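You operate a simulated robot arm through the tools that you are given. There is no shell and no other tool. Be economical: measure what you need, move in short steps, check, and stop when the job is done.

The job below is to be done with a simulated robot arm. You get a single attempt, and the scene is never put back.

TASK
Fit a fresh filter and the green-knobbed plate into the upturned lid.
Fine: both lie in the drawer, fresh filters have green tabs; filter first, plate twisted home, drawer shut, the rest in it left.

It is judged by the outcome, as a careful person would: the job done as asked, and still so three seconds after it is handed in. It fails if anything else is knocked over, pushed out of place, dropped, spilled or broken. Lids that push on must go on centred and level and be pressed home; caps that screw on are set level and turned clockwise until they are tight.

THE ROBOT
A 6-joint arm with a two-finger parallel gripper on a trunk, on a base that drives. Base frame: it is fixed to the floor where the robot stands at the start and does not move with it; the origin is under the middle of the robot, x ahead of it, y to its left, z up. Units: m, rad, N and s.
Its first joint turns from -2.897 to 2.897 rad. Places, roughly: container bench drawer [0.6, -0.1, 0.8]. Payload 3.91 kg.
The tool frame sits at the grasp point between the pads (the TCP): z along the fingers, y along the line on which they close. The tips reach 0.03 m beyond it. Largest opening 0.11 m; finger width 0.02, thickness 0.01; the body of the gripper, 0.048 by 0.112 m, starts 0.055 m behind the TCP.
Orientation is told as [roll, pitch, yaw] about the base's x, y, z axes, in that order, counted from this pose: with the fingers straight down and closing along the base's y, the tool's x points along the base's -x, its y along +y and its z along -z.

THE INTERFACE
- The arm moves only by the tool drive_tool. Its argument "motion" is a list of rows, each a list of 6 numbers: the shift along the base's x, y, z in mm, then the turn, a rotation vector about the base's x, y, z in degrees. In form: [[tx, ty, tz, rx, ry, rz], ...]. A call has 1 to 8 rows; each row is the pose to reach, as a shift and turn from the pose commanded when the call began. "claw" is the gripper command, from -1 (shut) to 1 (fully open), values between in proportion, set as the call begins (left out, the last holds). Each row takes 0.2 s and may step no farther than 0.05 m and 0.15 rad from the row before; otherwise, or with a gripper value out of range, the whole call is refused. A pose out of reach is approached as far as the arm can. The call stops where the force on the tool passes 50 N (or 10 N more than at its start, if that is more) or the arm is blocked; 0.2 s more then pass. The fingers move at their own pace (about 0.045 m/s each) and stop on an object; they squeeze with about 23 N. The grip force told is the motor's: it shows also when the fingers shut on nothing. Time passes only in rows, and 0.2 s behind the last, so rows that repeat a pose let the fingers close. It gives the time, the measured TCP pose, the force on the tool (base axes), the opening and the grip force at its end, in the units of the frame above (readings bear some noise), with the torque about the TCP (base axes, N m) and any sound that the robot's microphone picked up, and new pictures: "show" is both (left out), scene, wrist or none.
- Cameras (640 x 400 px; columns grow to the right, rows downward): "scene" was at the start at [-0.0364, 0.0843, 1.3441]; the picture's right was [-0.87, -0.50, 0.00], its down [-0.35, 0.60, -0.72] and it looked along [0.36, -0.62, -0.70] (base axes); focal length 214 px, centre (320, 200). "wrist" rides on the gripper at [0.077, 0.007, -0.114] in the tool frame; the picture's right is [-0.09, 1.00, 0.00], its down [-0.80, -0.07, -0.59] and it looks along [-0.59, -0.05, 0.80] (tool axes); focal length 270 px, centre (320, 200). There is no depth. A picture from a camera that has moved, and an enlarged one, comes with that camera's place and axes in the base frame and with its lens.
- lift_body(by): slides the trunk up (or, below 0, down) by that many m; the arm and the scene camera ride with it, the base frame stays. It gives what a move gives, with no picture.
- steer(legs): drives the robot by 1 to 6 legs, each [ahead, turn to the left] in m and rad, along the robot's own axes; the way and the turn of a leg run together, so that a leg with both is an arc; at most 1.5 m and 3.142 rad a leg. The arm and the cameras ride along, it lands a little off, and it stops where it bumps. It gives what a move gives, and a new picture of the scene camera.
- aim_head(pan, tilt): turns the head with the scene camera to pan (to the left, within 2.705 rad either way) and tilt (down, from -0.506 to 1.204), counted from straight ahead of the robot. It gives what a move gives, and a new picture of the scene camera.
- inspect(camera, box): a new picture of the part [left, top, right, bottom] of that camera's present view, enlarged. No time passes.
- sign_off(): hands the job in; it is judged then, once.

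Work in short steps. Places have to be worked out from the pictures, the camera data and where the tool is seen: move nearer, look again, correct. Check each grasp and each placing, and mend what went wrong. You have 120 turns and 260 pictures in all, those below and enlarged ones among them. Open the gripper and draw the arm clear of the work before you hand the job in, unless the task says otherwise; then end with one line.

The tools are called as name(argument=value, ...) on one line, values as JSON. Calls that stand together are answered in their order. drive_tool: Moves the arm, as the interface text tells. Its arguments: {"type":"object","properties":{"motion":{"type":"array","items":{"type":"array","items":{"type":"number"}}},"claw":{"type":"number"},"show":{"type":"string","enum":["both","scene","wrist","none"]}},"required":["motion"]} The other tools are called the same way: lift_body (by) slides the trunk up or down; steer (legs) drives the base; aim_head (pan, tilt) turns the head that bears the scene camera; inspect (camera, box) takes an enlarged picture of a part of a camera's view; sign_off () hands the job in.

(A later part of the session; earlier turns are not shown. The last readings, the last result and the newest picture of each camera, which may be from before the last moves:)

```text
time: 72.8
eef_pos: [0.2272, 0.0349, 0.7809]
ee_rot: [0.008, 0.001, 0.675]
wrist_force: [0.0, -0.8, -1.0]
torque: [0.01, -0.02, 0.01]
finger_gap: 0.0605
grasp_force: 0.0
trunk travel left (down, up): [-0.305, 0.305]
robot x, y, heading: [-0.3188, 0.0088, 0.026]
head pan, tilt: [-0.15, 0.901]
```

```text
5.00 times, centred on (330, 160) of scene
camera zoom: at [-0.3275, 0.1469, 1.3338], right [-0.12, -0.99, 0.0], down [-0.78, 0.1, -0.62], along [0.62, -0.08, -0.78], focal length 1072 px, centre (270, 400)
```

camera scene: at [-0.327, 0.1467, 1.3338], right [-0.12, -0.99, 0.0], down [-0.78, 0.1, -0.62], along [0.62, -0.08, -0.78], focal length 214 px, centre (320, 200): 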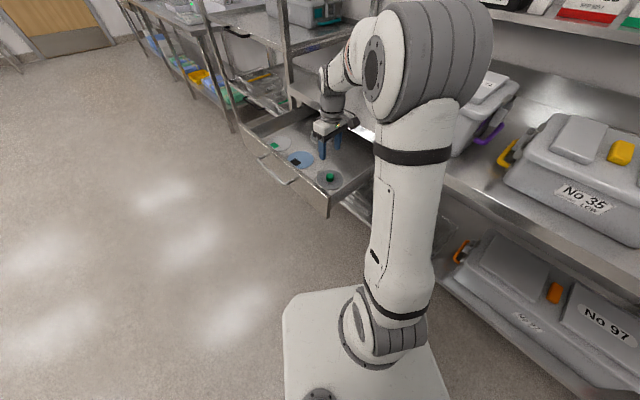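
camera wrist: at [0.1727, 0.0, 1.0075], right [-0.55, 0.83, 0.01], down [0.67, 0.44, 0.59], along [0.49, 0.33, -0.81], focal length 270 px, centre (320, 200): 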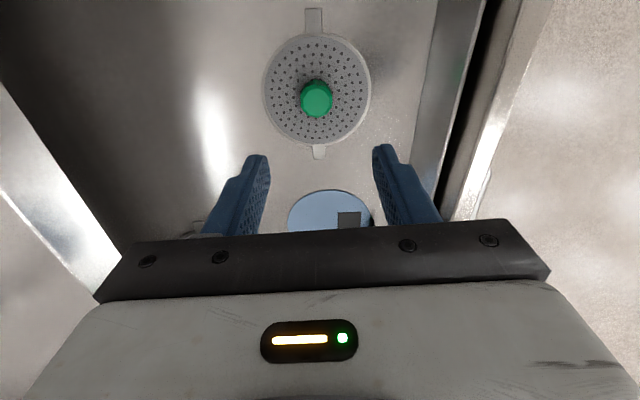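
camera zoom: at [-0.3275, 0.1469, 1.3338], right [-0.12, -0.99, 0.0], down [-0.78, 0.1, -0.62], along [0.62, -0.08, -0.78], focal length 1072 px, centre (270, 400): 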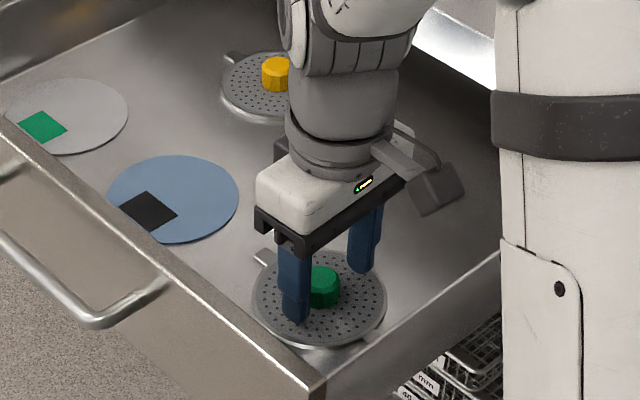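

Knob is centred at the TCP. Close the fingers.

drive_tool(motion=[[0, 0, -2, 0, 0, 0], [0, 0, -2, 0, 0, 0], [0, 0, -2, 0, 0, 0], [0, 0, -2, 0, 0, 0]], claw=-1, show="none")

drive_tool(motion=[[0, 0, 15, 0, 0, 0], [0, 0, 45, 0, 0, 0], [0, 0, 90, 0, 0, 0]])

```text
time: 73.8
eef_pos: [0.2269, 0.0342, 0.7803]
ee_rot: [0.009, 0.0, 0.674]
wrist_force: [-1.1, 0.0, 1.3]
torque: [-0.01, -0.03, 0.01]
finger_gap: 0.028
grasp_force: 22.9
trunk travel left (down, up): [-0.305, 0.305]
robot x, y, heading: [-0.3237, 0.0113, 0.023]
head pan, tilt: [-0.15, 0.901]
```

```text
time: 74.6
eef_pos: [0.2257, 0.035, 0.8711]
ee_rot: [0.009, 0.001, 0.673]
wrist_force: [1.0, -0.4, -0.6]
torque: [0.03, 0.02, -0.02]
finger_gap: 0.0279
grasp_force: 23.0
trunk travel left (down, up): [-0.305, 0.305]
robot x, y, heading: [-0.3235, 0.0107, 0.029]
head pan, tilt: [-0.15, 0.901]
camera scene: at [-0.3274, 0.1468, 1.3337], right [-0.12, -0.99, 0.0], down [-0.78, 0.1, -0.62], along [0.62, -0.08, -0.78], focal length 214 px, centre (320, 200)
camera wrist: at [0.1619, -0.0088, 0.9855], right [-0.55, 0.83, 0.01], down [0.67, 0.44, 0.59], along [0.49, 0.33, -0.81], focal length 270 px, centre (320, 200)
```

scene: 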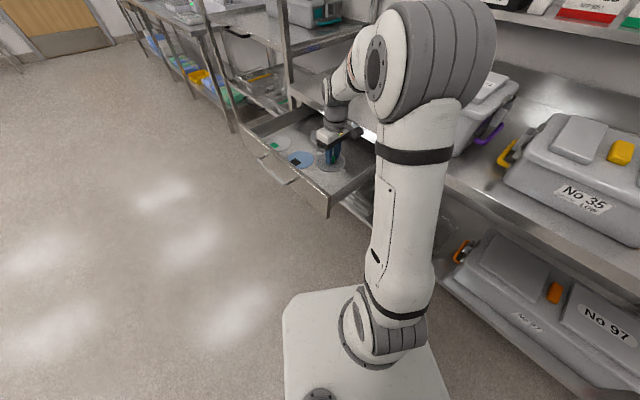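
wrist: 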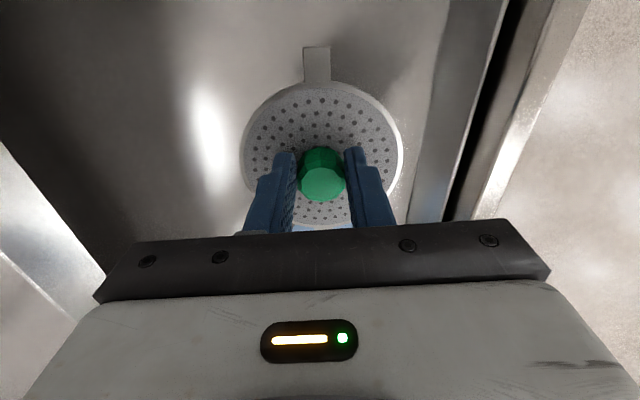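

Plate is held level. Raise, retract to the robot's left-front for travel, and lift the trunk.

drive_tool(motion=[[0, 0, 45, 0, 0, 0], [0, 0, 90, 0, 0, 0], [-30, 30, 115, 0, 0, 0], [-63, 63, 125, 0, 0, 0], [-96, 96, 130, 0, 0, 0], [-129, 129, 130, 0, 0, 0], [-162, 162, 130, 0, 0, 0], [-195, 195, 130, 0, 0, 0]], show="none")

drive_tool(motion=[[-33, 33, 0, 0, 0, 0], [-66, 66, 0, 0, 0, 0], [-80, 92, 0, 0, 0, 0]], show="wrist")

lift_body(by=0.25)

```text
time: 76.4
eef_pos: [0.0316, 0.2298, 0.9994]
ee_rot: [0.01, 0.002, 0.675]
wrist_force: [0.3, -0.4, -0.7]
torque: [-0.02, 0.0, -0.01]
finger_gap: 0.0278
grasp_force: 22.9
trunk travel left (down, up): [-0.305, 0.305]
robot x, y, heading: [-0.3252, 0.0078, 0.028]
head pan, tilt: [-0.15, 0.901]
```

```text
time: 77.2
eef_pos: [-0.0485, 0.3223, 1.0016]
ee_rot: [0.007, 0.001, 0.674]
wrist_force: [0.7, 1.2, -0.5]
torque: [-0.01, 0.03, -0.02]
finger_gap: 0.0282
grasp_force: 23.2
trunk travel left (down, up): [-0.305, 0.305]
robot x, y, heading: [-0.3242, 0.0077, 0.031]
head pan, tilt: [-0.15, 0.901]
camera wrist: at [-0.1122, 0.2779, 1.1167], right [-0.55, 0.83, 0.01], down [0.67, 0.44, 0.59], along [0.49, 0.33, -0.81], focal length 270 px, centre (320, 200)
```

wrist: 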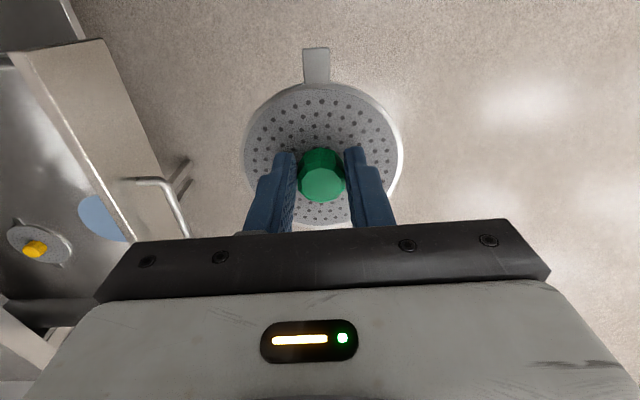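

```text
time: 79.8
eef_pos: [-0.0479, 0.3223, 1.2514]
ee_rot: [0.008, 0.001, 0.673]
wrist_force: [-0.2, 0.2, 0.2]
torque: [0.02, 0.04, 0.03]
finger_gap: 0.028
grasp_force: 23.2
trunk travel left (down, up): [-0.555, 0.055]
robot x, y, heading: [-0.3196, 0.0098, 0.024]
head pan, tilt: [-0.15, 0.901]
```

Turn and drive back to the lid stand.

steer(legs=[[0.0, -2.455], [0.36, 0.0]])

aim_head(pan=1.3, tilt=0.8)

```text
time: 87.9
eef_pos: [-0.6035, -0.6384, 1.2518]
ee_rot: [0.008, 0.003, -1.782]
wrist_force: [0.2, -0.7, -1.1]
torque: [0.04, 0.01, 0.02]
finger_gap: 0.0279
grasp_force: 23.4
trunk travel left (down, up): [-0.555, 0.055]
robot x, y, heading: [-0.5872, -0.2193, -2.438]
head pan, tilt: [-0.15, 0.901]
camera scene: at [-0.4969, -0.3257, 1.5838], right [-0.53, 0.85, 0.0], down [0.67, 0.41, -0.62], along [-0.53, -0.33, -0.78], focal length 214 px, centre (320, 200)
```

scene: 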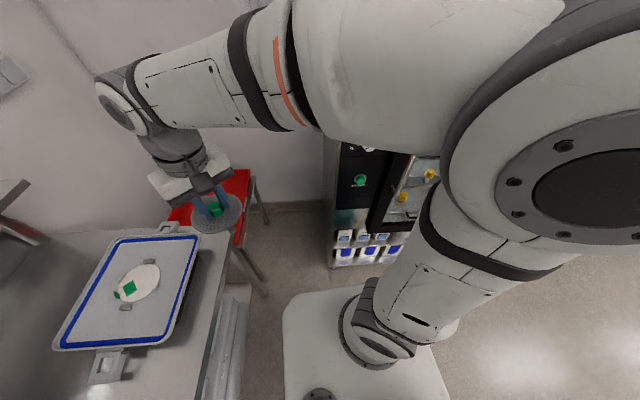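

```text
time: 89.5
eef_pos: [-0.6014, -0.6367, 1.2521]
ee_rot: [0.009, 0.002, -1.781]
wrist_force: [-0.3, -0.5, -1.0]
torque: [0.02, 0.01, 0.04]
finger_gap: 0.0277
grasp_force: 22.8
trunk travel left (down, up): [-0.555, 0.055]
robot x, y, heading: [-0.5873, -0.2206, -2.434]
head pan, tilt: [1.3, 0.799]
camera scene: at [-0.3976, -0.3579, 1.5917], right [-0.91, -0.42, 0.0], down [-0.3, 0.65, -0.7], along [0.29, -0.63, -0.72], focal length 214 px, centre (320, 200)
```

scene: 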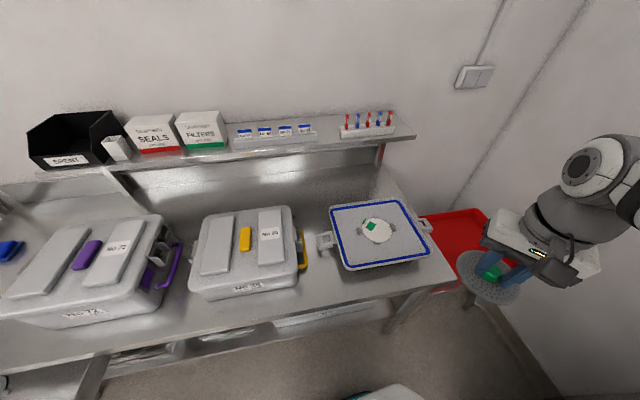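

Now carry the plate over the lid centre (-0.388,-0.878).

drive_tool(motion=[[29, -33, 0, 0, 0, 0], [58, -66, 0, 0, 0, 0], [87, -99, -10, 0, 0, 0], [116, -132, -30, 0, 0, 0], [143, -162, -55, 0, 0, 0], [170, -192, -80, 0, 0, 0], [195, -220, -105, 0, 0, 0], [213, -241, -130, 0, 0, 0]], show="none")

drive_tool(motion=[[0, 0, -30, 0, 0, 0], [0, 0, -60, 0, 0, 0]])

inspect(camera="scene", box=[330, 190, 420, 260])

```text
time: 91.3
eef_pos: [-0.3847, -0.8818, 1.1252]
ee_rot: [0.008, 0.002, -1.782]
wrist_force: [0.0, -0.5, -0.9]
torque: [0.03, 0.0, -0.02]
finger_gap: 0.0283
grasp_force: 22.9
trunk travel left (down, up): [-0.555, 0.055]
robot x, y, heading: [-0.5915, -0.2186, -2.439]
head pan, tilt: [1.3, 0.799]
```

```text
time: 91.9
eef_pos: [-0.3864, -0.8794, 1.0652]
ee_rot: [0.009, 0.0, -1.781]
wrist_force: [-0.2, 0.5, -1.5]
torque: [-0.02, -0.03, 0.04]
finger_gap: 0.0276
grasp_force: 22.7
trunk travel left (down, up): [-0.555, 0.055]
robot x, y, heading: [-0.5875, -0.2169, -2.431]
head pan, tilt: [1.3, 0.799]
camera scene: at [-0.3972, -0.3584, 1.5916], right [-0.91, -0.42, 0.0], down [-0.3, 0.65, -0.7], along [0.29, -0.63, -0.72], focal length 214 px, centre (320, 200)
camera wrist: at [-0.3642, -0.8065, 1.1793], right [0.96, -0.29, 0.01], down [-0.24, -0.77, 0.59], along [-0.17, -0.57, -0.8], focal length 270 px, centre (320, 200)
```

scene: 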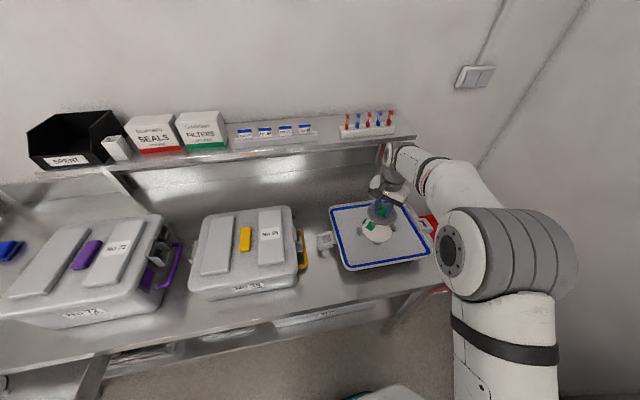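
wrist: 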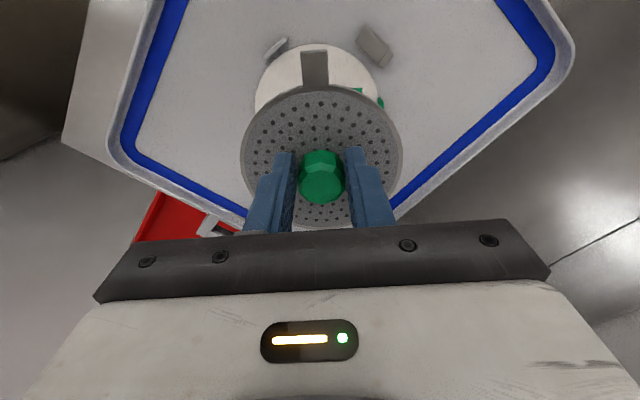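

```text
5.71 times, centred on (375, 225) of scene
camera zoom: at [-0.3972, -0.3584, 1.5916], right [-0.91, -0.42, 0.0], down [-0.3, 0.65, -0.7], along [0.29, -0.63, -0.72], focal length 1226 px, centre (6, 57)
```

zoom: 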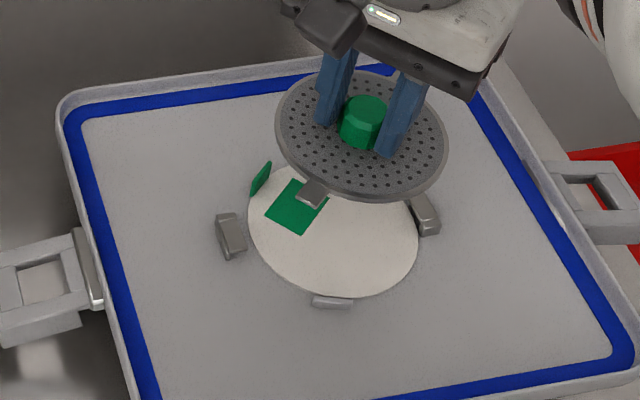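

Plate and filter axes agree within ~2 mm. Descend 60 mm and recheck.

drive_tool(motion=[[0, 0, -30, 0, 0, 0], [0, 0, -60, 0, 0, 0]], show="none")

inspect(camera="scene", box=[340, 200, 412, 260])

inspect(camera="wrist", box=[180, 0, 460, 220])

```text
time: 92.5
eef_pos: [-0.3874, -0.8797, 1.0016]
ee_rot: [0.01, 0.001, -1.781]
wrist_force: [-0.1, 0.0, -1.0]
torque: [0.0, -0.02, 0.02]
finger_gap: 0.0278
grasp_force: 22.7
trunk travel left (down, up): [-0.555, 0.055]
robot x, y, heading: [-0.5892, -0.2196, -2.437]
head pan, tilt: [1.3, 0.799]
```

```text
6.67 times, centred on (376, 230) of scene
camera zoom: at [-0.3973, -0.3585, 1.5916], right [-0.91, -0.42, 0.0], down [-0.3, 0.65, -0.7], along [0.29, -0.63, -0.72], focal length 1430 px, centre (-53, 0)
```

zoom: 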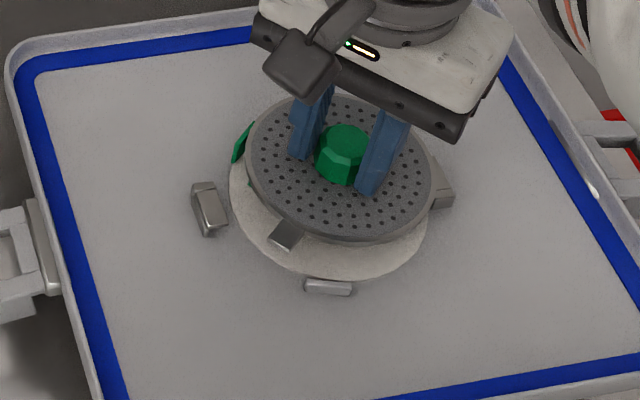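

```text
1.82 times, centred on (320, 110) of wrist
camera zoom: at [-0.366, -0.8054, 1.116], right [0.96, -0.3, 0.01], down [-0.24, -0.77, 0.59], along [-0.17, -0.57, -0.81], focal length 491 px, centre (320, 364)
```

zoom: 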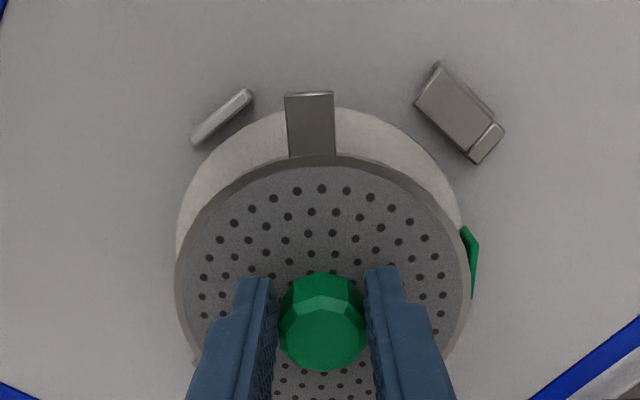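

Aligned. Lower slowly to contact.

drive_tool(motion=[[0, 0, -8, 0, 0, 0], [0, 0, -14, 0, 0, 0], [0, 0, -20, 0, 0, 0], [0, 0, -24, 0, 0, 0]], show="none")

inspect(camera="scene", box=[340, 200, 412, 260])

inspect(camera="wrist", box=[180, 0, 460, 220])

```text
time: 93.5
eef_pos: [-0.3887, -0.8767, 0.9792]
ee_rot: [0.009, -0.003, -1.783]
wrist_force: [1.7, -0.7, 16.2]
torque: [-0.19, 0.37, -0.01]
finger_gap: 0.0287
grasp_force: 22.3
trunk travel left (down, up): [-0.555, 0.055]
robot x, y, heading: [-0.5898, -0.2197, -2.437]
head pan, tilt: [1.3, 0.799]
```

```text
6.67 times, centred on (376, 230) of scene
camera zoom: at [-0.3976, -0.3562, 1.5921], right [-0.91, -0.42, 0.0], down [-0.3, 0.65, -0.7], along [0.29, -0.63, -0.72], focal length 1430 px, centre (-53, 0)
```

zoom: 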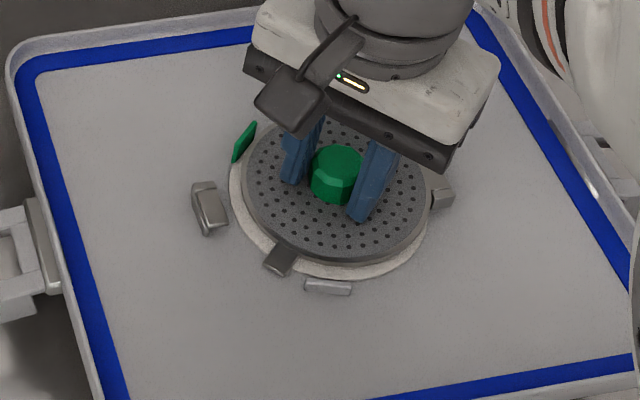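

```text
1.82 times, centred on (320, 110) of wrist
camera zoom: at [-0.3662, -0.8037, 1.094], right [0.96, -0.29, 0.01], down [-0.24, -0.77, 0.6], along [-0.17, -0.57, -0.8], focal length 491 px, centre (320, 364)
```

zoom: 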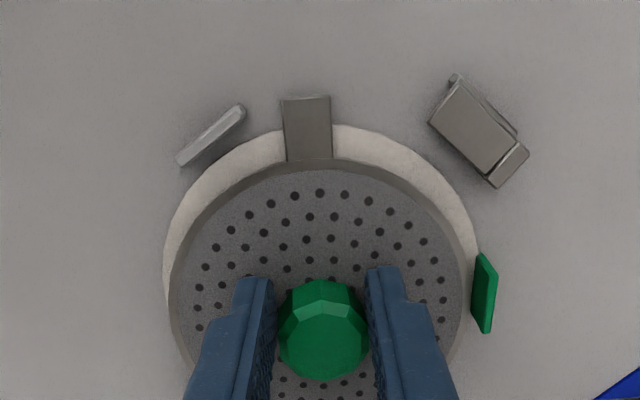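

Plate rests flat on the filter with ears between hook and pad. Twist clockwise, first 24°.

drive_tool(motion=[[0, 0, 0, 0, 0, -6], [0, 0, 0, 0, 0, -12], [0, 0, 0, 0, 0, -18], [0, 0, 0, 0, 0, -24]], show="none")

inspect(camera="scene", box=[340, 200, 412, 260])

inspect(camera="wrist", box=[180, 0, 460, 220])

```text
time: 94.5
eef_pos: [-0.3905, -0.8754, 0.978]
ee_rot: [0.007, 0.001, -2.203]
wrist_force: [1.3, 1.5, 17.5]
torque: [0.01, 0.3, 0.05]
finger_gap: 0.0274
grasp_force: 22.8
trunk travel left (down, up): [-0.555, 0.055]
robot x, y, heading: [-0.5868, -0.2181, -2.435]
head pan, tilt: [1.3, 0.799]
```

```text
6.67 times, centred on (376, 230) of scene
camera zoom: at [-0.3977, -0.3558, 1.5919], right [-0.91, -0.42, 0.0], down [-0.3, 0.65, -0.7], along [0.29, -0.63, -0.72], focal length 1430 px, centre (-53, 0)
```

zoom: 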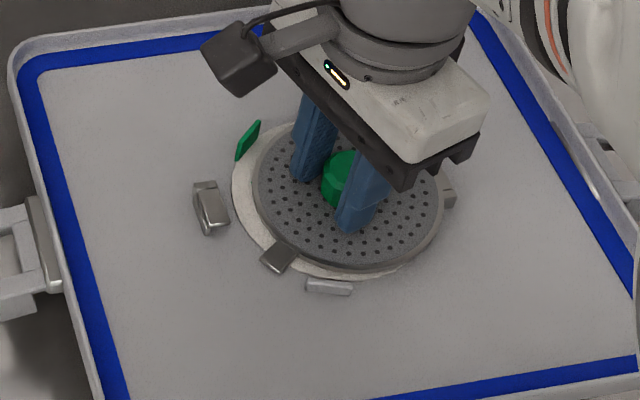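

```text
1.82 times, centred on (320, 110) of wrist
camera zoom: at [-0.3396, -0.8177, 1.0926], right [0.75, -0.66, 0.01], down [-0.53, -0.6, 0.59], along [-0.39, -0.45, -0.8], focal length 491 px, centre (320, 364)
```

zoom: 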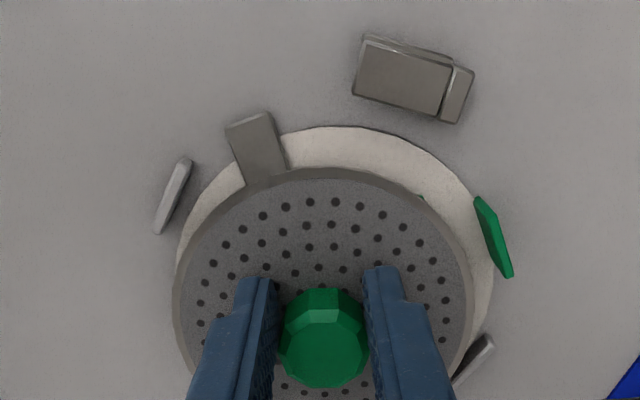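

The tool turned but the plate slipped and shifted a bit under the down-force. I release and lift to see its actual position.

drive_tool(motion=[[0, 0, 0, 0, 0, 0], [0, 0, 0, 0, 0, 0], [0, 0, 0, 0, 0, 0], [0, 0, 40, 0, 0, 0], [0, 0, 85, 0, 0, 0]], claw=0, show="none")

inspect(camera="scene", box=[340, 200, 412, 260])

inspect(camera="wrist", box=[180, 0, 460, 220])

```text
time: 95.7
eef_pos: [-0.3876, -0.8745, 1.0625]
ee_rot: [0.006, 0.002, -2.202]
wrist_force: [-0.1, 0.1, -0.2]
torque: [0.05, -0.02, 0.0]
finger_gap: 0.0551
grasp_force: 0.0
trunk travel left (down, up): [-0.555, 0.055]
robot x, y, heading: [-0.5895, -0.2227, -2.442]
head pan, tilt: [1.3, 0.799]
```

```text
6.67 times, centred on (376, 230) of scene
camera zoom: at [-0.3978, -0.3576, 1.5916], right [-0.91, -0.42, 0.0], down [-0.3, 0.65, -0.7], along [0.29, -0.63, -0.72], focal length 1430 px, centre (-53, 0)
```

zoom: 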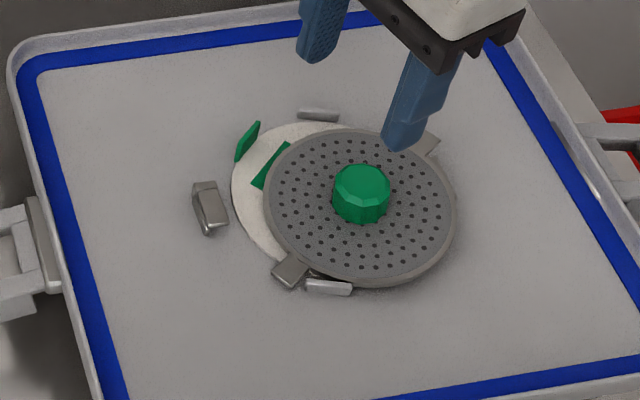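

```text
1.82 times, centred on (320, 110) of wrist
camera zoom: at [-0.3373, -0.818, 1.1774], right [0.75, -0.66, 0.01], down [-0.53, -0.6, 0.59], along [-0.39, -0.45, -0.81], focal length 491 px, centre (320, 364)
```

zoom: 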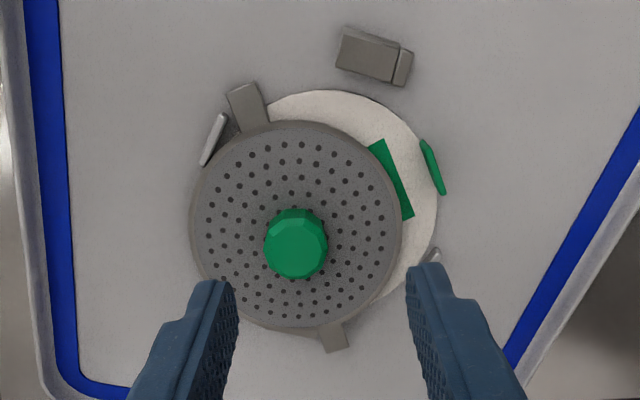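

The plate sits ~15 mm toward −u, resting over the hook/pad. I turn back, centre on the knob (~(-0.404,-0.874)) to re-grip and re-place.

drive_tool(motion=[[-5, 0, 0, 0, 0, 8], [-10, 1, -10, 0, 0, 16], [-15, 1, -25, 0, 0, 24], [-15, 1, -45, 0, 0, 24]], show="none")

inspect(camera="wrist", box=[180, 0, 460, 220])

```text
time: 96.7
eef_pos: [-0.4028, -0.8773, 1.0171]
ee_rot: [0.008, 0.001, -1.78]
wrist_force: [-0.2, 0.8, 0.4]
torque: [0.01, -0.02, -0.02]
finger_gap: 0.0549
grasp_force: 0.1
trunk travel left (down, up): [-0.555, 0.055]
robot x, y, heading: [-0.5898, -0.2164, -2.439]
head pan, tilt: [1.3, 0.799]
```

```text
1.82 times, centred on (320, 110) of wrist
camera zoom: at [-0.3807, -0.8038, 1.1321], right [0.96, -0.29, 0.01], down [-0.24, -0.77, 0.59], along [-0.17, -0.57, -0.81], focal length 491 px, centre (320, 364)
```

zoom: 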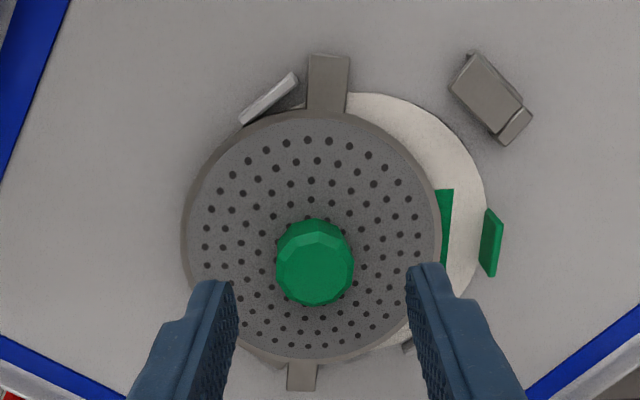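

Knob is ~5 mm further in +y. Correct and descend to grip.

drive_tool(motion=[[-1, 5, -12, 0, 0, 0], [-1, 5, -24, 0, 0, 0], [-1, 5, -35, 0, 0, 0]], show="none")

inspect(camera="wrist", box=[180, 0, 460, 220])

inspect(camera="scene", box=[340, 200, 412, 260])

```text
time: 97.5
eef_pos: [-0.4059, -0.8717, 0.9823]
ee_rot: [0.008, 0.002, -1.781]
wrist_force: [0.1, -0.1, -0.6]
torque: [-0.01, -0.01, 0.01]
finger_gap: 0.0549
grasp_force: 0.1
trunk travel left (down, up): [-0.555, 0.055]
robot x, y, heading: [-0.5861, -0.2207, -2.437]
head pan, tilt: [1.3, 0.799]
```

```text
1.82 times, centred on (320, 110) of wrist
camera zoom: at [-0.3837, -0.7986, 1.0965], right [0.96, -0.29, 0.01], down [-0.24, -0.77, 0.59], along [-0.17, -0.57, -0.8], focal length 491 px, centre (320, 364)
```

zoom: 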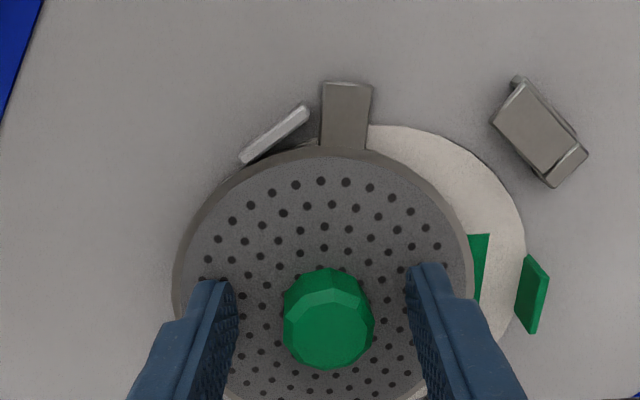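

```text
6.67 times, centred on (376, 230) of scene
camera zoom: at [-0.3975, -0.358, 1.5917], right [-0.91, -0.42, 0.0], down [-0.3, 0.65, -0.7], along [0.29, -0.63, -0.72], focal length 1430 px, centre (-53, 0)
```

zoom: 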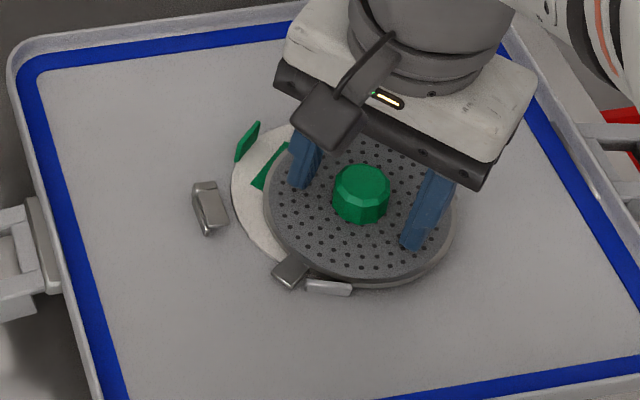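

Knob centred. Grip, lift 20 mm, and shift toward the lid axis (estimated (-0.387,-0.871)).

drive_tool(motion=[[0, 0, 0, 0, 0, 0], [0, 0, 0, 0, 0, 0], [0, 0, 0, 0, 0, 0], [0, 0, 8, 0, 0, 0], [0, 0, 18, 0, 0, 0], [10, 0, 18, 0, 0, 0], [19, 1, 18, 0, 0, 0]], claw=-1, show="none")

inspect(camera="wrist", box=[180, 0, 460, 220])

inspect(camera="scene", box=[340, 200, 412, 260])

```text
time: 99.1
eef_pos: [-0.3873, -0.87, 1.0002]
ee_rot: [0.008, 0.002, -1.782]
wrist_force: [0.4, -1.4, 0.0]
torque: [0.01, 0.01, -0.02]
finger_gap: 0.0286
grasp_force: 22.8
trunk travel left (down, up): [-0.555, 0.055]
robot x, y, heading: [-0.5854, -0.2201, -2.433]
head pan, tilt: [1.3, 0.799]
```

```text
1.82 times, centred on (320, 110) of wrist
camera zoom: at [-0.3646, -0.7972, 1.1153], right [0.96, -0.29, 0.01], down [-0.24, -0.77, 0.59], along [-0.17, -0.57, -0.81], focal length 491 px, centre (320, 364)
```

zoom: 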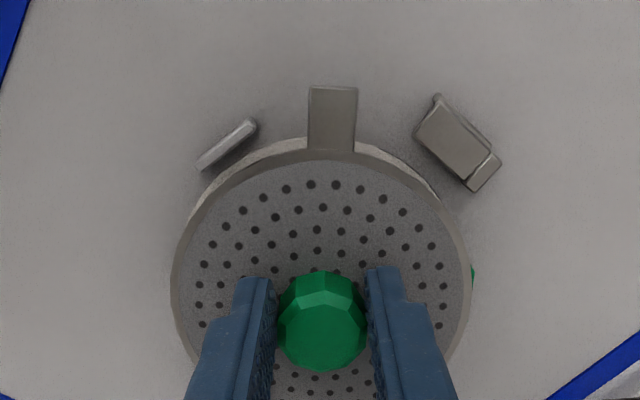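

```text
6.67 times, centred on (376, 230) of scene
camera zoom: at [-0.3973, -0.358, 1.5916], right [-0.91, -0.42, 0.0], down [-0.3, 0.65, -0.7], along [0.29, -0.63, -0.72], focal length 1430 px, centre (-53, 0)
```

zoom: 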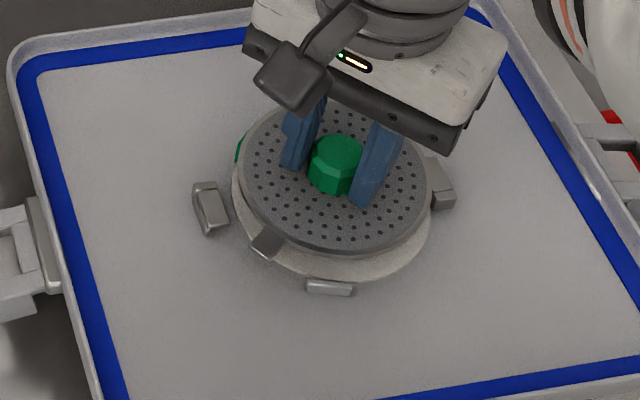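

Relative measurement shows this position puts the plate within ~2 mm of the lid axis (first try was ~8 mm off). Lower until light contact.

drive_tool(motion=[[-1, 2, -6, 0, 0, 0], [-1, 2, -12, 0, 0, 0], [-1, 2, -17, 0, 0, 0], [-1, 2, -19, 0, 0, 0]], show="none")

inspect(camera="wrist", box=[180, 0, 460, 220])

inspect(camera="scene", box=[340, 200, 412, 260])

```text
time: 100.1
eef_pos: [-0.3866, -0.869, 0.9819]
ee_rot: [0.008, 0.001, -1.783]
wrist_force: [-0.1, -0.9, -0.6]
torque: [0.04, -0.03, 0.0]
finger_gap: 0.0283
grasp_force: 22.5
trunk travel left (down, up): [-0.555, 0.055]
robot x, y, heading: [-0.5892, -0.2201, -2.439]
head pan, tilt: [1.3, 0.799]
```

```text
1.82 times, centred on (320, 110) of wrist
camera zoom: at [-0.3645, -0.7951, 1.0961], right [0.96, -0.29, 0.01], down [-0.24, -0.77, 0.59], along [-0.17, -0.57, -0.8], focal length 491 px, centre (320, 364)
```

zoom: 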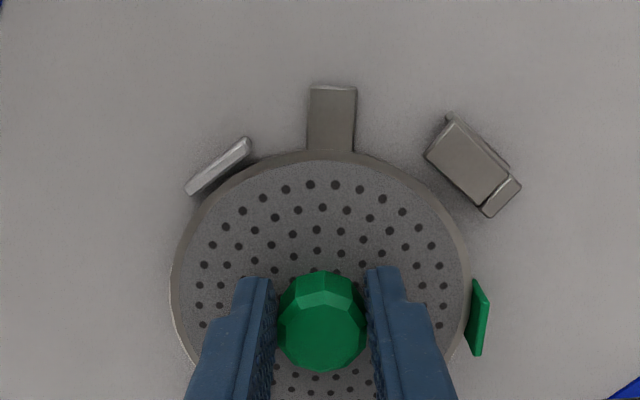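

```text
6.67 times, centred on (376, 230) of scene
camera zoom: at [-0.3975, -0.3579, 1.5917], right [-0.91, -0.42, 0.0], down [-0.3, 0.65, -0.7], along [0.29, -0.63, -0.72], focal length 1430 px, centre (-53, 0)
```

zoom: 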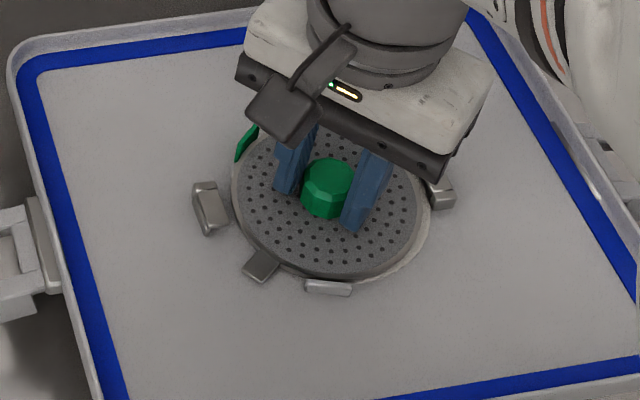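

Plate is a touch close to the near pad; shift 3 mm back and lower to light contact.

drive_tool(motion=[[0, -3, 0, 0, 0, 0], [0, -3, -2, 0, 0, 0], [0, -3, -3, 0, 0, 0]], show="none")

inspect(camera="wrist", box=[180, 0, 460, 220])

inspect(camera="scene", box=[340, 200, 412, 260])

```text
time: 100.9
eef_pos: [-0.387, -0.8714, 0.9801]
ee_rot: [0.008, -0.003, -1.783]
wrist_force: [2.1, -1.3, 9.7]
torque: [0.37, -0.2, -0.13]
finger_gap: 0.0286
grasp_force: 23.1
trunk travel left (down, up): [-0.555, 0.055]
robot x, y, heading: [-0.5858, -0.2214, -2.434]
head pan, tilt: [1.3, 0.799]
```

```text
1.82 times, centred on (320, 110) of wrist
camera zoom: at [-0.3652, -0.7979, 1.0942], right [0.96, -0.29, 0.01], down [-0.24, -0.77, 0.59], along [-0.17, -0.57, -0.8], focal length 491 px, centre (320, 364)
```

zoom: 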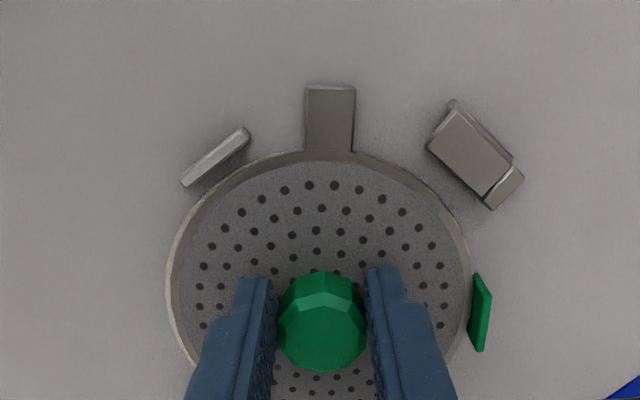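

```text
6.67 times, centred on (376, 230) of scene
camera zoom: at [-0.3974, -0.3569, 1.5919], right [-0.91, -0.42, 0.0], down [-0.3, 0.65, -0.7], along [0.29, -0.63, -0.72], focal length 1430 px, centre (-53, 0)
```

zoom: 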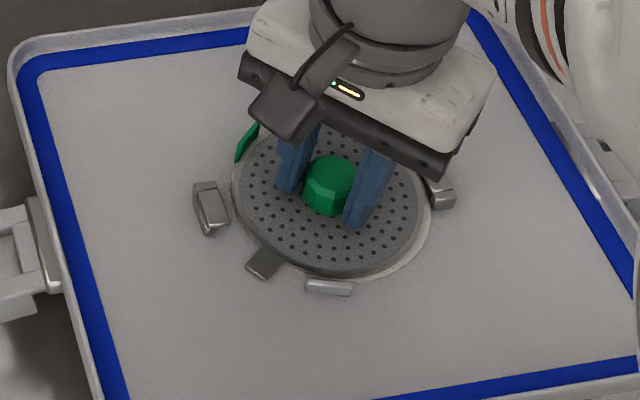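

Centred now. I unload the down-force by 2 mm and twist clockwise 12°, checking whether the ears follow.

drive_tool(motion=[[0, 0, 2, 0, 0, 0], [0, 0, 2, 0, 0, -4], [0, 0, 2, 0, 0, -8], [0, 0, 2, 0, 0, -12]], show="none")

inspect(camera="wrist", box=[180, 0, 460, 220])

inspect(camera="scene", box=[340, 200, 412, 260])

```text
time: 101.9
eef_pos: [-0.387, -0.8707, 0.98]
ee_rot: [0.007, 0.002, -1.994]
wrist_force: [0.5, -0.2, -1.2]
torque: [0.01, 0.03, -0.02]
finger_gap: 0.028
grasp_force: 22.6
trunk travel left (down, up): [-0.555, 0.055]
robot x, y, heading: [-0.5884, -0.2206, -2.432]
head pan, tilt: [1.3, 0.799]
```

```text
1.82 times, centred on (320, 110) of wrist
camera zoom: at [-0.3502, -0.8047, 1.0951], right [0.87, -0.49, 0.01], down [-0.4, -0.7, 0.59], along [-0.28, -0.52, -0.81], focal length 491 px, centre (320, 364)
```

zoom: 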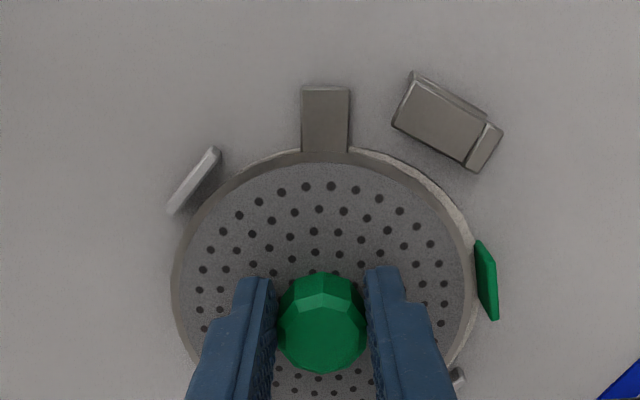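

```text
6.67 times, centred on (376, 230) of scene
camera zoom: at [-0.3974, -0.358, 1.5916], right [-0.91, -0.42, 0.0], down [-0.3, 0.65, -0.7], along [0.29, -0.63, -0.72], focal length 1430 px, centre (-53, 0)
```

zoom: 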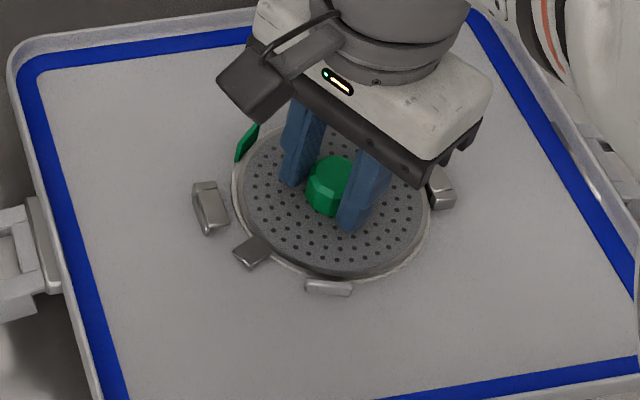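

The plate rotates with the tool. Shift 2 mm toward +u, press lightly, and twist another 12°.

drive_tool(motion=[[2, 1, -1, 0, 0, -4], [2, 1, -1, 0, 0, -8], [2, 1, -1, 0, 0, -12]], show="none")

inspect(camera="wrist", box=[180, 0, 460, 220])

inspect(camera="scene", box=[340, 200, 412, 260])

```text
time: 102.7
eef_pos: [-0.385, -0.8708, 0.9802]
ee_rot: [0.008, 0.0, -2.203]
wrist_force: [5.4, -1.5, 1.9]
torque: [-0.06, -0.21, 0.29]
finger_gap: 0.0281
grasp_force: 23.4
trunk travel left (down, up): [-0.555, 0.055]
robot x, y, heading: [-0.586, -0.2231, -2.432]
head pan, tilt: [1.3, 0.799]
```

```text
1.82 times, centred on (320, 110) of wrist
camera zoom: at [-0.3342, -0.8129, 1.0944], right [0.75, -0.66, 0.01], down [-0.53, -0.6, 0.59], along [-0.39, -0.45, -0.8], focal length 491 px, centre (320, 364)
```

zoom: 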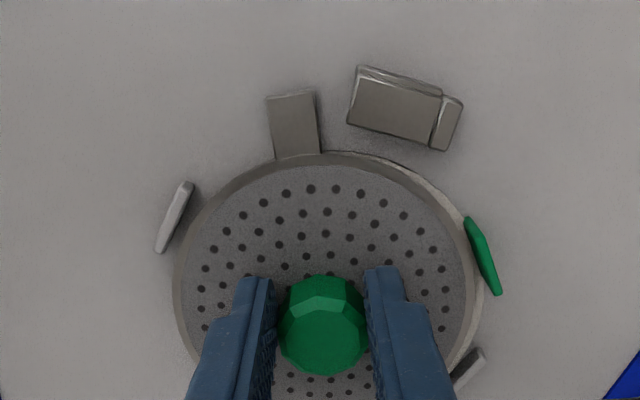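

```text
6.67 times, centred on (376, 230) of scene
camera zoom: at [-0.3968, -0.3578, 1.5916], right [-0.91, -0.42, 0.0], down [-0.3, 0.65, -0.7], along [0.29, -0.63, -0.72], focal length 1430 px, centre (-53, 0)
```

zoom: 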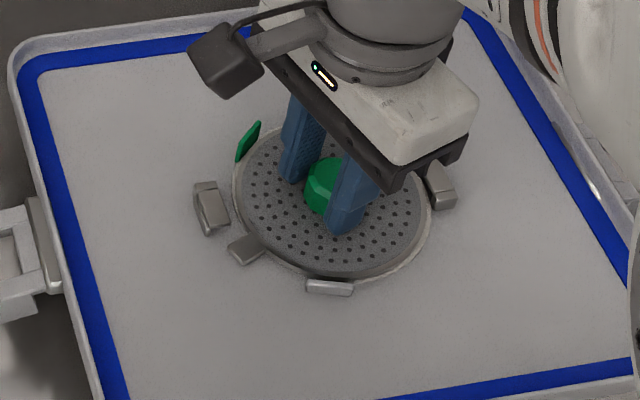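

The ears met resistance at the hook entrance (torque 0.29). I zoom on ear and hook.

inspect(camera="scene", box=[350, 218, 382, 246])

inspect(camera="wrist", box=[280, 20, 400, 100])

```text
14.29 times, centred on (366, 232) of scene
camera zoom: at [-0.3968, -0.3578, 1.5916], right [-0.91, -0.42, 0.0], down [-0.3, 0.65, -0.7], along [0.29, -0.63, -0.72], focal length 3064 px, centre (-337, -257)
```

zoom: 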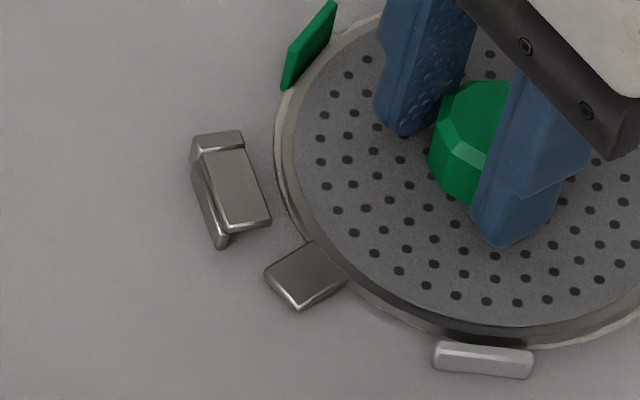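

```text
5.00 times, centred on (340, 60) of wrist
camera zoom: at [-0.3342, -0.8129, 1.0944], right [0.75, -0.66, 0.01], down [-0.53, -0.6, 0.59], along [-0.39, -0.45, -0.8], focal length 1351 px, centre (220, 900)
```

zoom: 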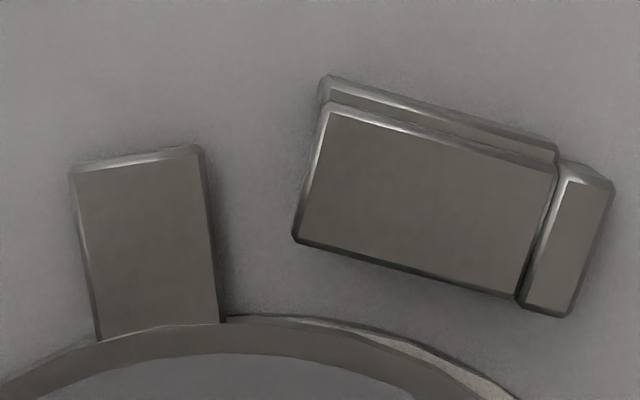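

Near ear is still short of the hook; the plate rim seems to rub on the near pad/−u hook. Relieve by shifting 2 mm along the reaction and twist on.

drive_tool(motion=[[2, -2, 0, 0, 0, 0], [2, -2, -1, 0, 0, -5], [2, -2, -1, 0, 0, -10]], show="none")

inspect(camera="scene", box=[347, 210, 403, 250])

inspect(camera="wrist", box=[180, 0, 460, 220])

```text
time: 103.5
eef_pos: [-0.3821, -0.8708, 0.9785]
ee_rot: [0.009, -0.002, -2.377]
wrist_force: [7.4, -2.1, 5.6]
torque: [0.1, -0.24, 0.35]
finger_gap: 0.0279
grasp_force: 22.5
trunk travel left (down, up): [-0.555, 0.055]
robot x, y, heading: [-0.5893, -0.218, -2.434]
head pan, tilt: [1.3, 0.799]
```

```text
10.00 times, centred on (375, 230) of scene
camera zoom: at [-0.3969, -0.3575, 1.5917], right [-0.91, -0.42, 0.0], down [-0.3, 0.65, -0.7], along [0.29, -0.63, -0.72], focal length 2145 px, centre (-230, -100)
```

zoom: 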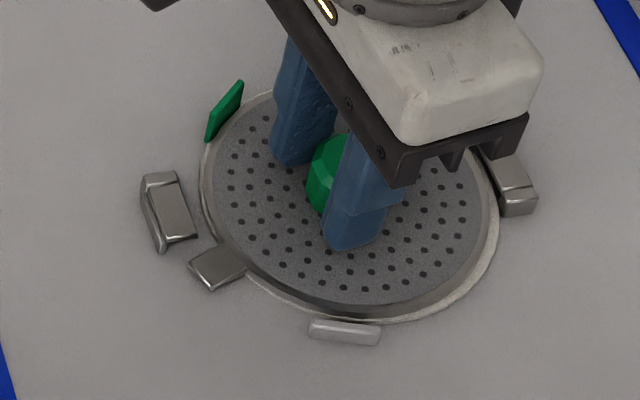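

```text
1.82 times, centred on (320, 110) of wrist
camera zoom: at [-0.3224, -0.824, 1.0935], right [0.63, -0.78, 0.01], down [-0.63, -0.5, 0.59], along [-0.46, -0.38, -0.8], focal length 491 px, centre (320, 364)
```

zoom: 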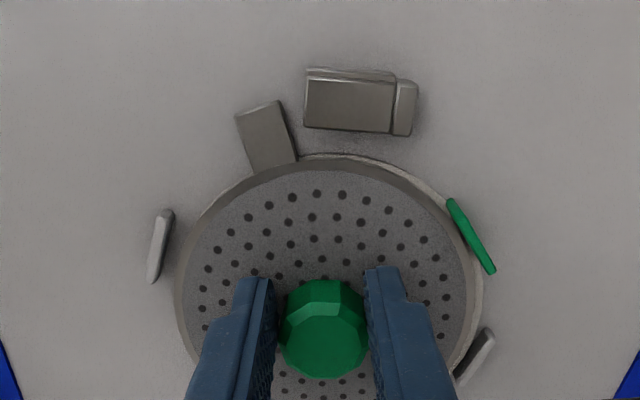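

Reaction direction matches the far ear butting against the −u hook's end face. Release and look at that side.

drive_tool(motion=[[0, 0, 1, 0, 0, 0], [0, 0, 1, 0, 0, 0], [0, 0, 1, 0, 0, 0], [0, 0, 40, 0, 0, 0], [0, 0, 85, 0, 0, 0]], claw=0, show="none")

inspect(camera="scene", box=[347, 210, 403, 250])

inspect(camera="wrist", box=[180, 20, 460, 210])

```text
time: 104.7
eef_pos: [-0.3843, -0.87, 1.0634]
ee_rot: [0.008, 0.002, -2.374]
wrist_force: [-0.5, -1.2, 0.4]
torque: [-0.01, 0.01, 0.02]
finger_gap: 0.055
grasp_force: 0.1
trunk travel left (down, up): [-0.555, 0.055]
robot x, y, heading: [-0.5889, -0.2196, -2.436]
head pan, tilt: [1.3, 0.799]
```

```text
10.00 times, centred on (375, 230) of scene
camera zoom: at [-0.3977, -0.3573, 1.5917], right [-0.91, -0.42, 0.0], down [-0.3, 0.65, -0.7], along [0.29, -0.63, -0.72], focal length 2145 px, centre (-230, -100)
```

zoom: 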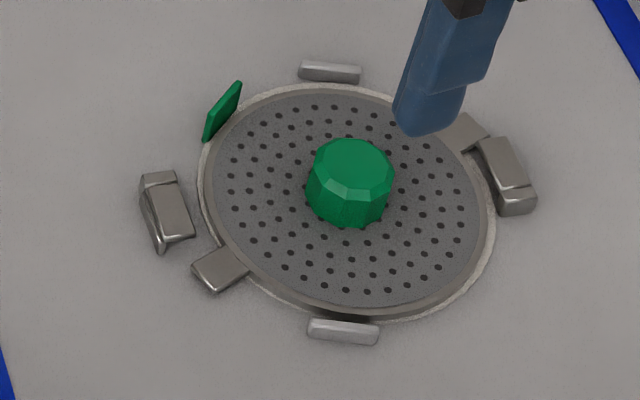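

```text
2.11 times, centred on (320, 115) of wrist
camera zoom: at [-0.3245, -0.8225, 1.1787], right [0.63, -0.78, 0.01], down [-0.63, -0.5, 0.59], along [-0.46, -0.38, -0.8], focal length 569 px, centre (320, 379)
```

zoom: 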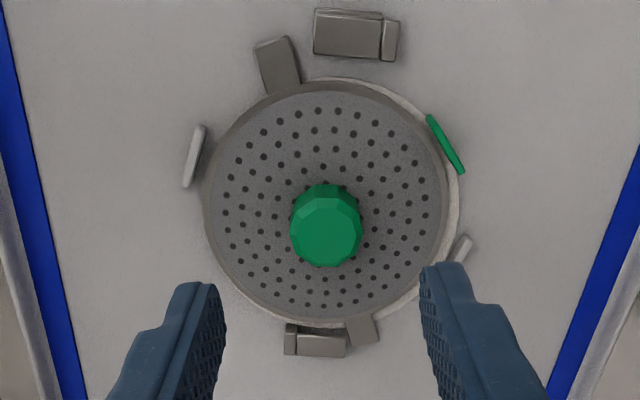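

The plate is ~4.5 mm too far toward −u, so the far ear butts the hook. I re-grip with the fingers square to the ears, then will drag the plate toward +u.

drive_tool(motion=[[-2, -1, -10, 0, 0, 6], [-4, -2, -25, 0, 0, 12], [-5, -3, -45, 0, 0, 18]], show="none")

inspect(camera="wrist", box=[180, 0, 460, 220])

```text
time: 105.5
eef_pos: [-0.3882, -0.876, 1.0188]
ee_rot: [0.01, 0.001, -2.06]
wrist_force: [-0.2, -0.6, 0.0]
torque: [0.01, 0.01, 0.01]
finger_gap: 0.0548
grasp_force: 0.0
trunk travel left (down, up): [-0.555, 0.055]
robot x, y, heading: [-0.5868, -0.2235, -2.431]
head pan, tilt: [1.3, 0.799]
```

```text
1.82 times, centred on (320, 110) of wrist
camera zoom: at [-0.3452, -0.811, 1.1335], right [0.84, -0.55, 0.01], down [-0.44, -0.67, 0.59], along [-0.32, -0.5, -0.81], focal length 491 px, centre (320, 364)
```

zoom: 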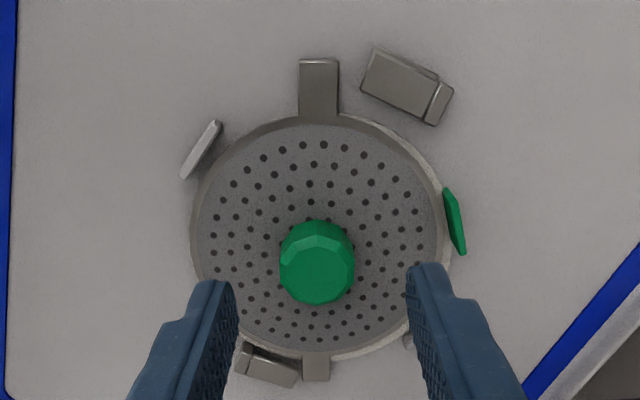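

Aligned. Descend, grip, and (lightly pressing) turn back ccw ~12° to free the ears.

drive_tool(motion=[[0, 0, -19, 0, 0, 0], [0, 0, -38, 0, 0, 0]], show="none")

drive_tool(motion=[[0, 0, 0, 0, 0, 0], [0, 0, 0, 0, 0, 0], [0, 0, 0, 0, 0, 0], [0, 0, 0, 0, 0, 5], [0, 0, 0, 0, 0, 10]], claw=-1, show="none")

drive_tool(motion=[[0, 0, -2, 0, 0, 0], [2, 1, -3, 0, 0, 0], [4, 3, -3, 0, 0, 0], [5, 3, -3, 0, 0, 0]], show="none")

inspect(camera="scene", box=[347, 210, 403, 250])

```text
time: 106.1
eef_pos: [-0.3868, -0.8733, 0.9801]
ee_rot: [0.007, 0.001, -2.061]
wrist_force: [-0.9, -0.4, -0.2]
torque: [0.04, 0.0, 0.01]
finger_gap: 0.0548
grasp_force: 0.0
trunk travel left (down, up): [-0.555, 0.055]
robot x, y, heading: [-0.5887, -0.2204, -2.429]
head pan, tilt: [1.3, 0.799]
```

```text
time: 107.3
eef_pos: [-0.3875, -0.8738, 0.9797]
ee_rot: [0.006, 0.003, -1.885]
wrist_force: [-0.4, 0.6, 1.0]
torque: [-0.04, -0.01, 0.0]
finger_gap: 0.0282
grasp_force: 22.6
trunk travel left (down, up): [-0.555, 0.055]
robot x, y, heading: [-0.5866, -0.2189, -2.434]
head pan, tilt: [1.3, 0.799]
```

```text
time: 108.3
eef_pos: [-0.3841, -0.8726, 0.9792]
ee_rot: [0.011, -0.002, -1.887]
wrist_force: [-4.0, -2.2, 14.4]
torque: [-0.16, 0.23, -0.12]
finger_gap: 0.028
grasp_force: 22.9
trunk travel left (down, up): [-0.555, 0.055]
robot x, y, heading: [-0.587, -0.2205, -2.435]
head pan, tilt: [1.3, 0.799]
```

```text
10.00 times, centred on (375, 230) of scene
camera zoom: at [-0.3987, -0.3567, 1.5921], right [-0.91, -0.42, 0.0], down [-0.3, 0.65, -0.7], along [0.29, -0.63, -0.72], focal length 2145 px, centre (-230, -100)
```

zoom: 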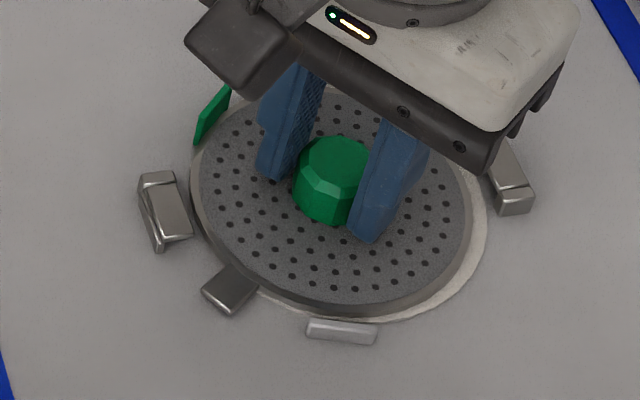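

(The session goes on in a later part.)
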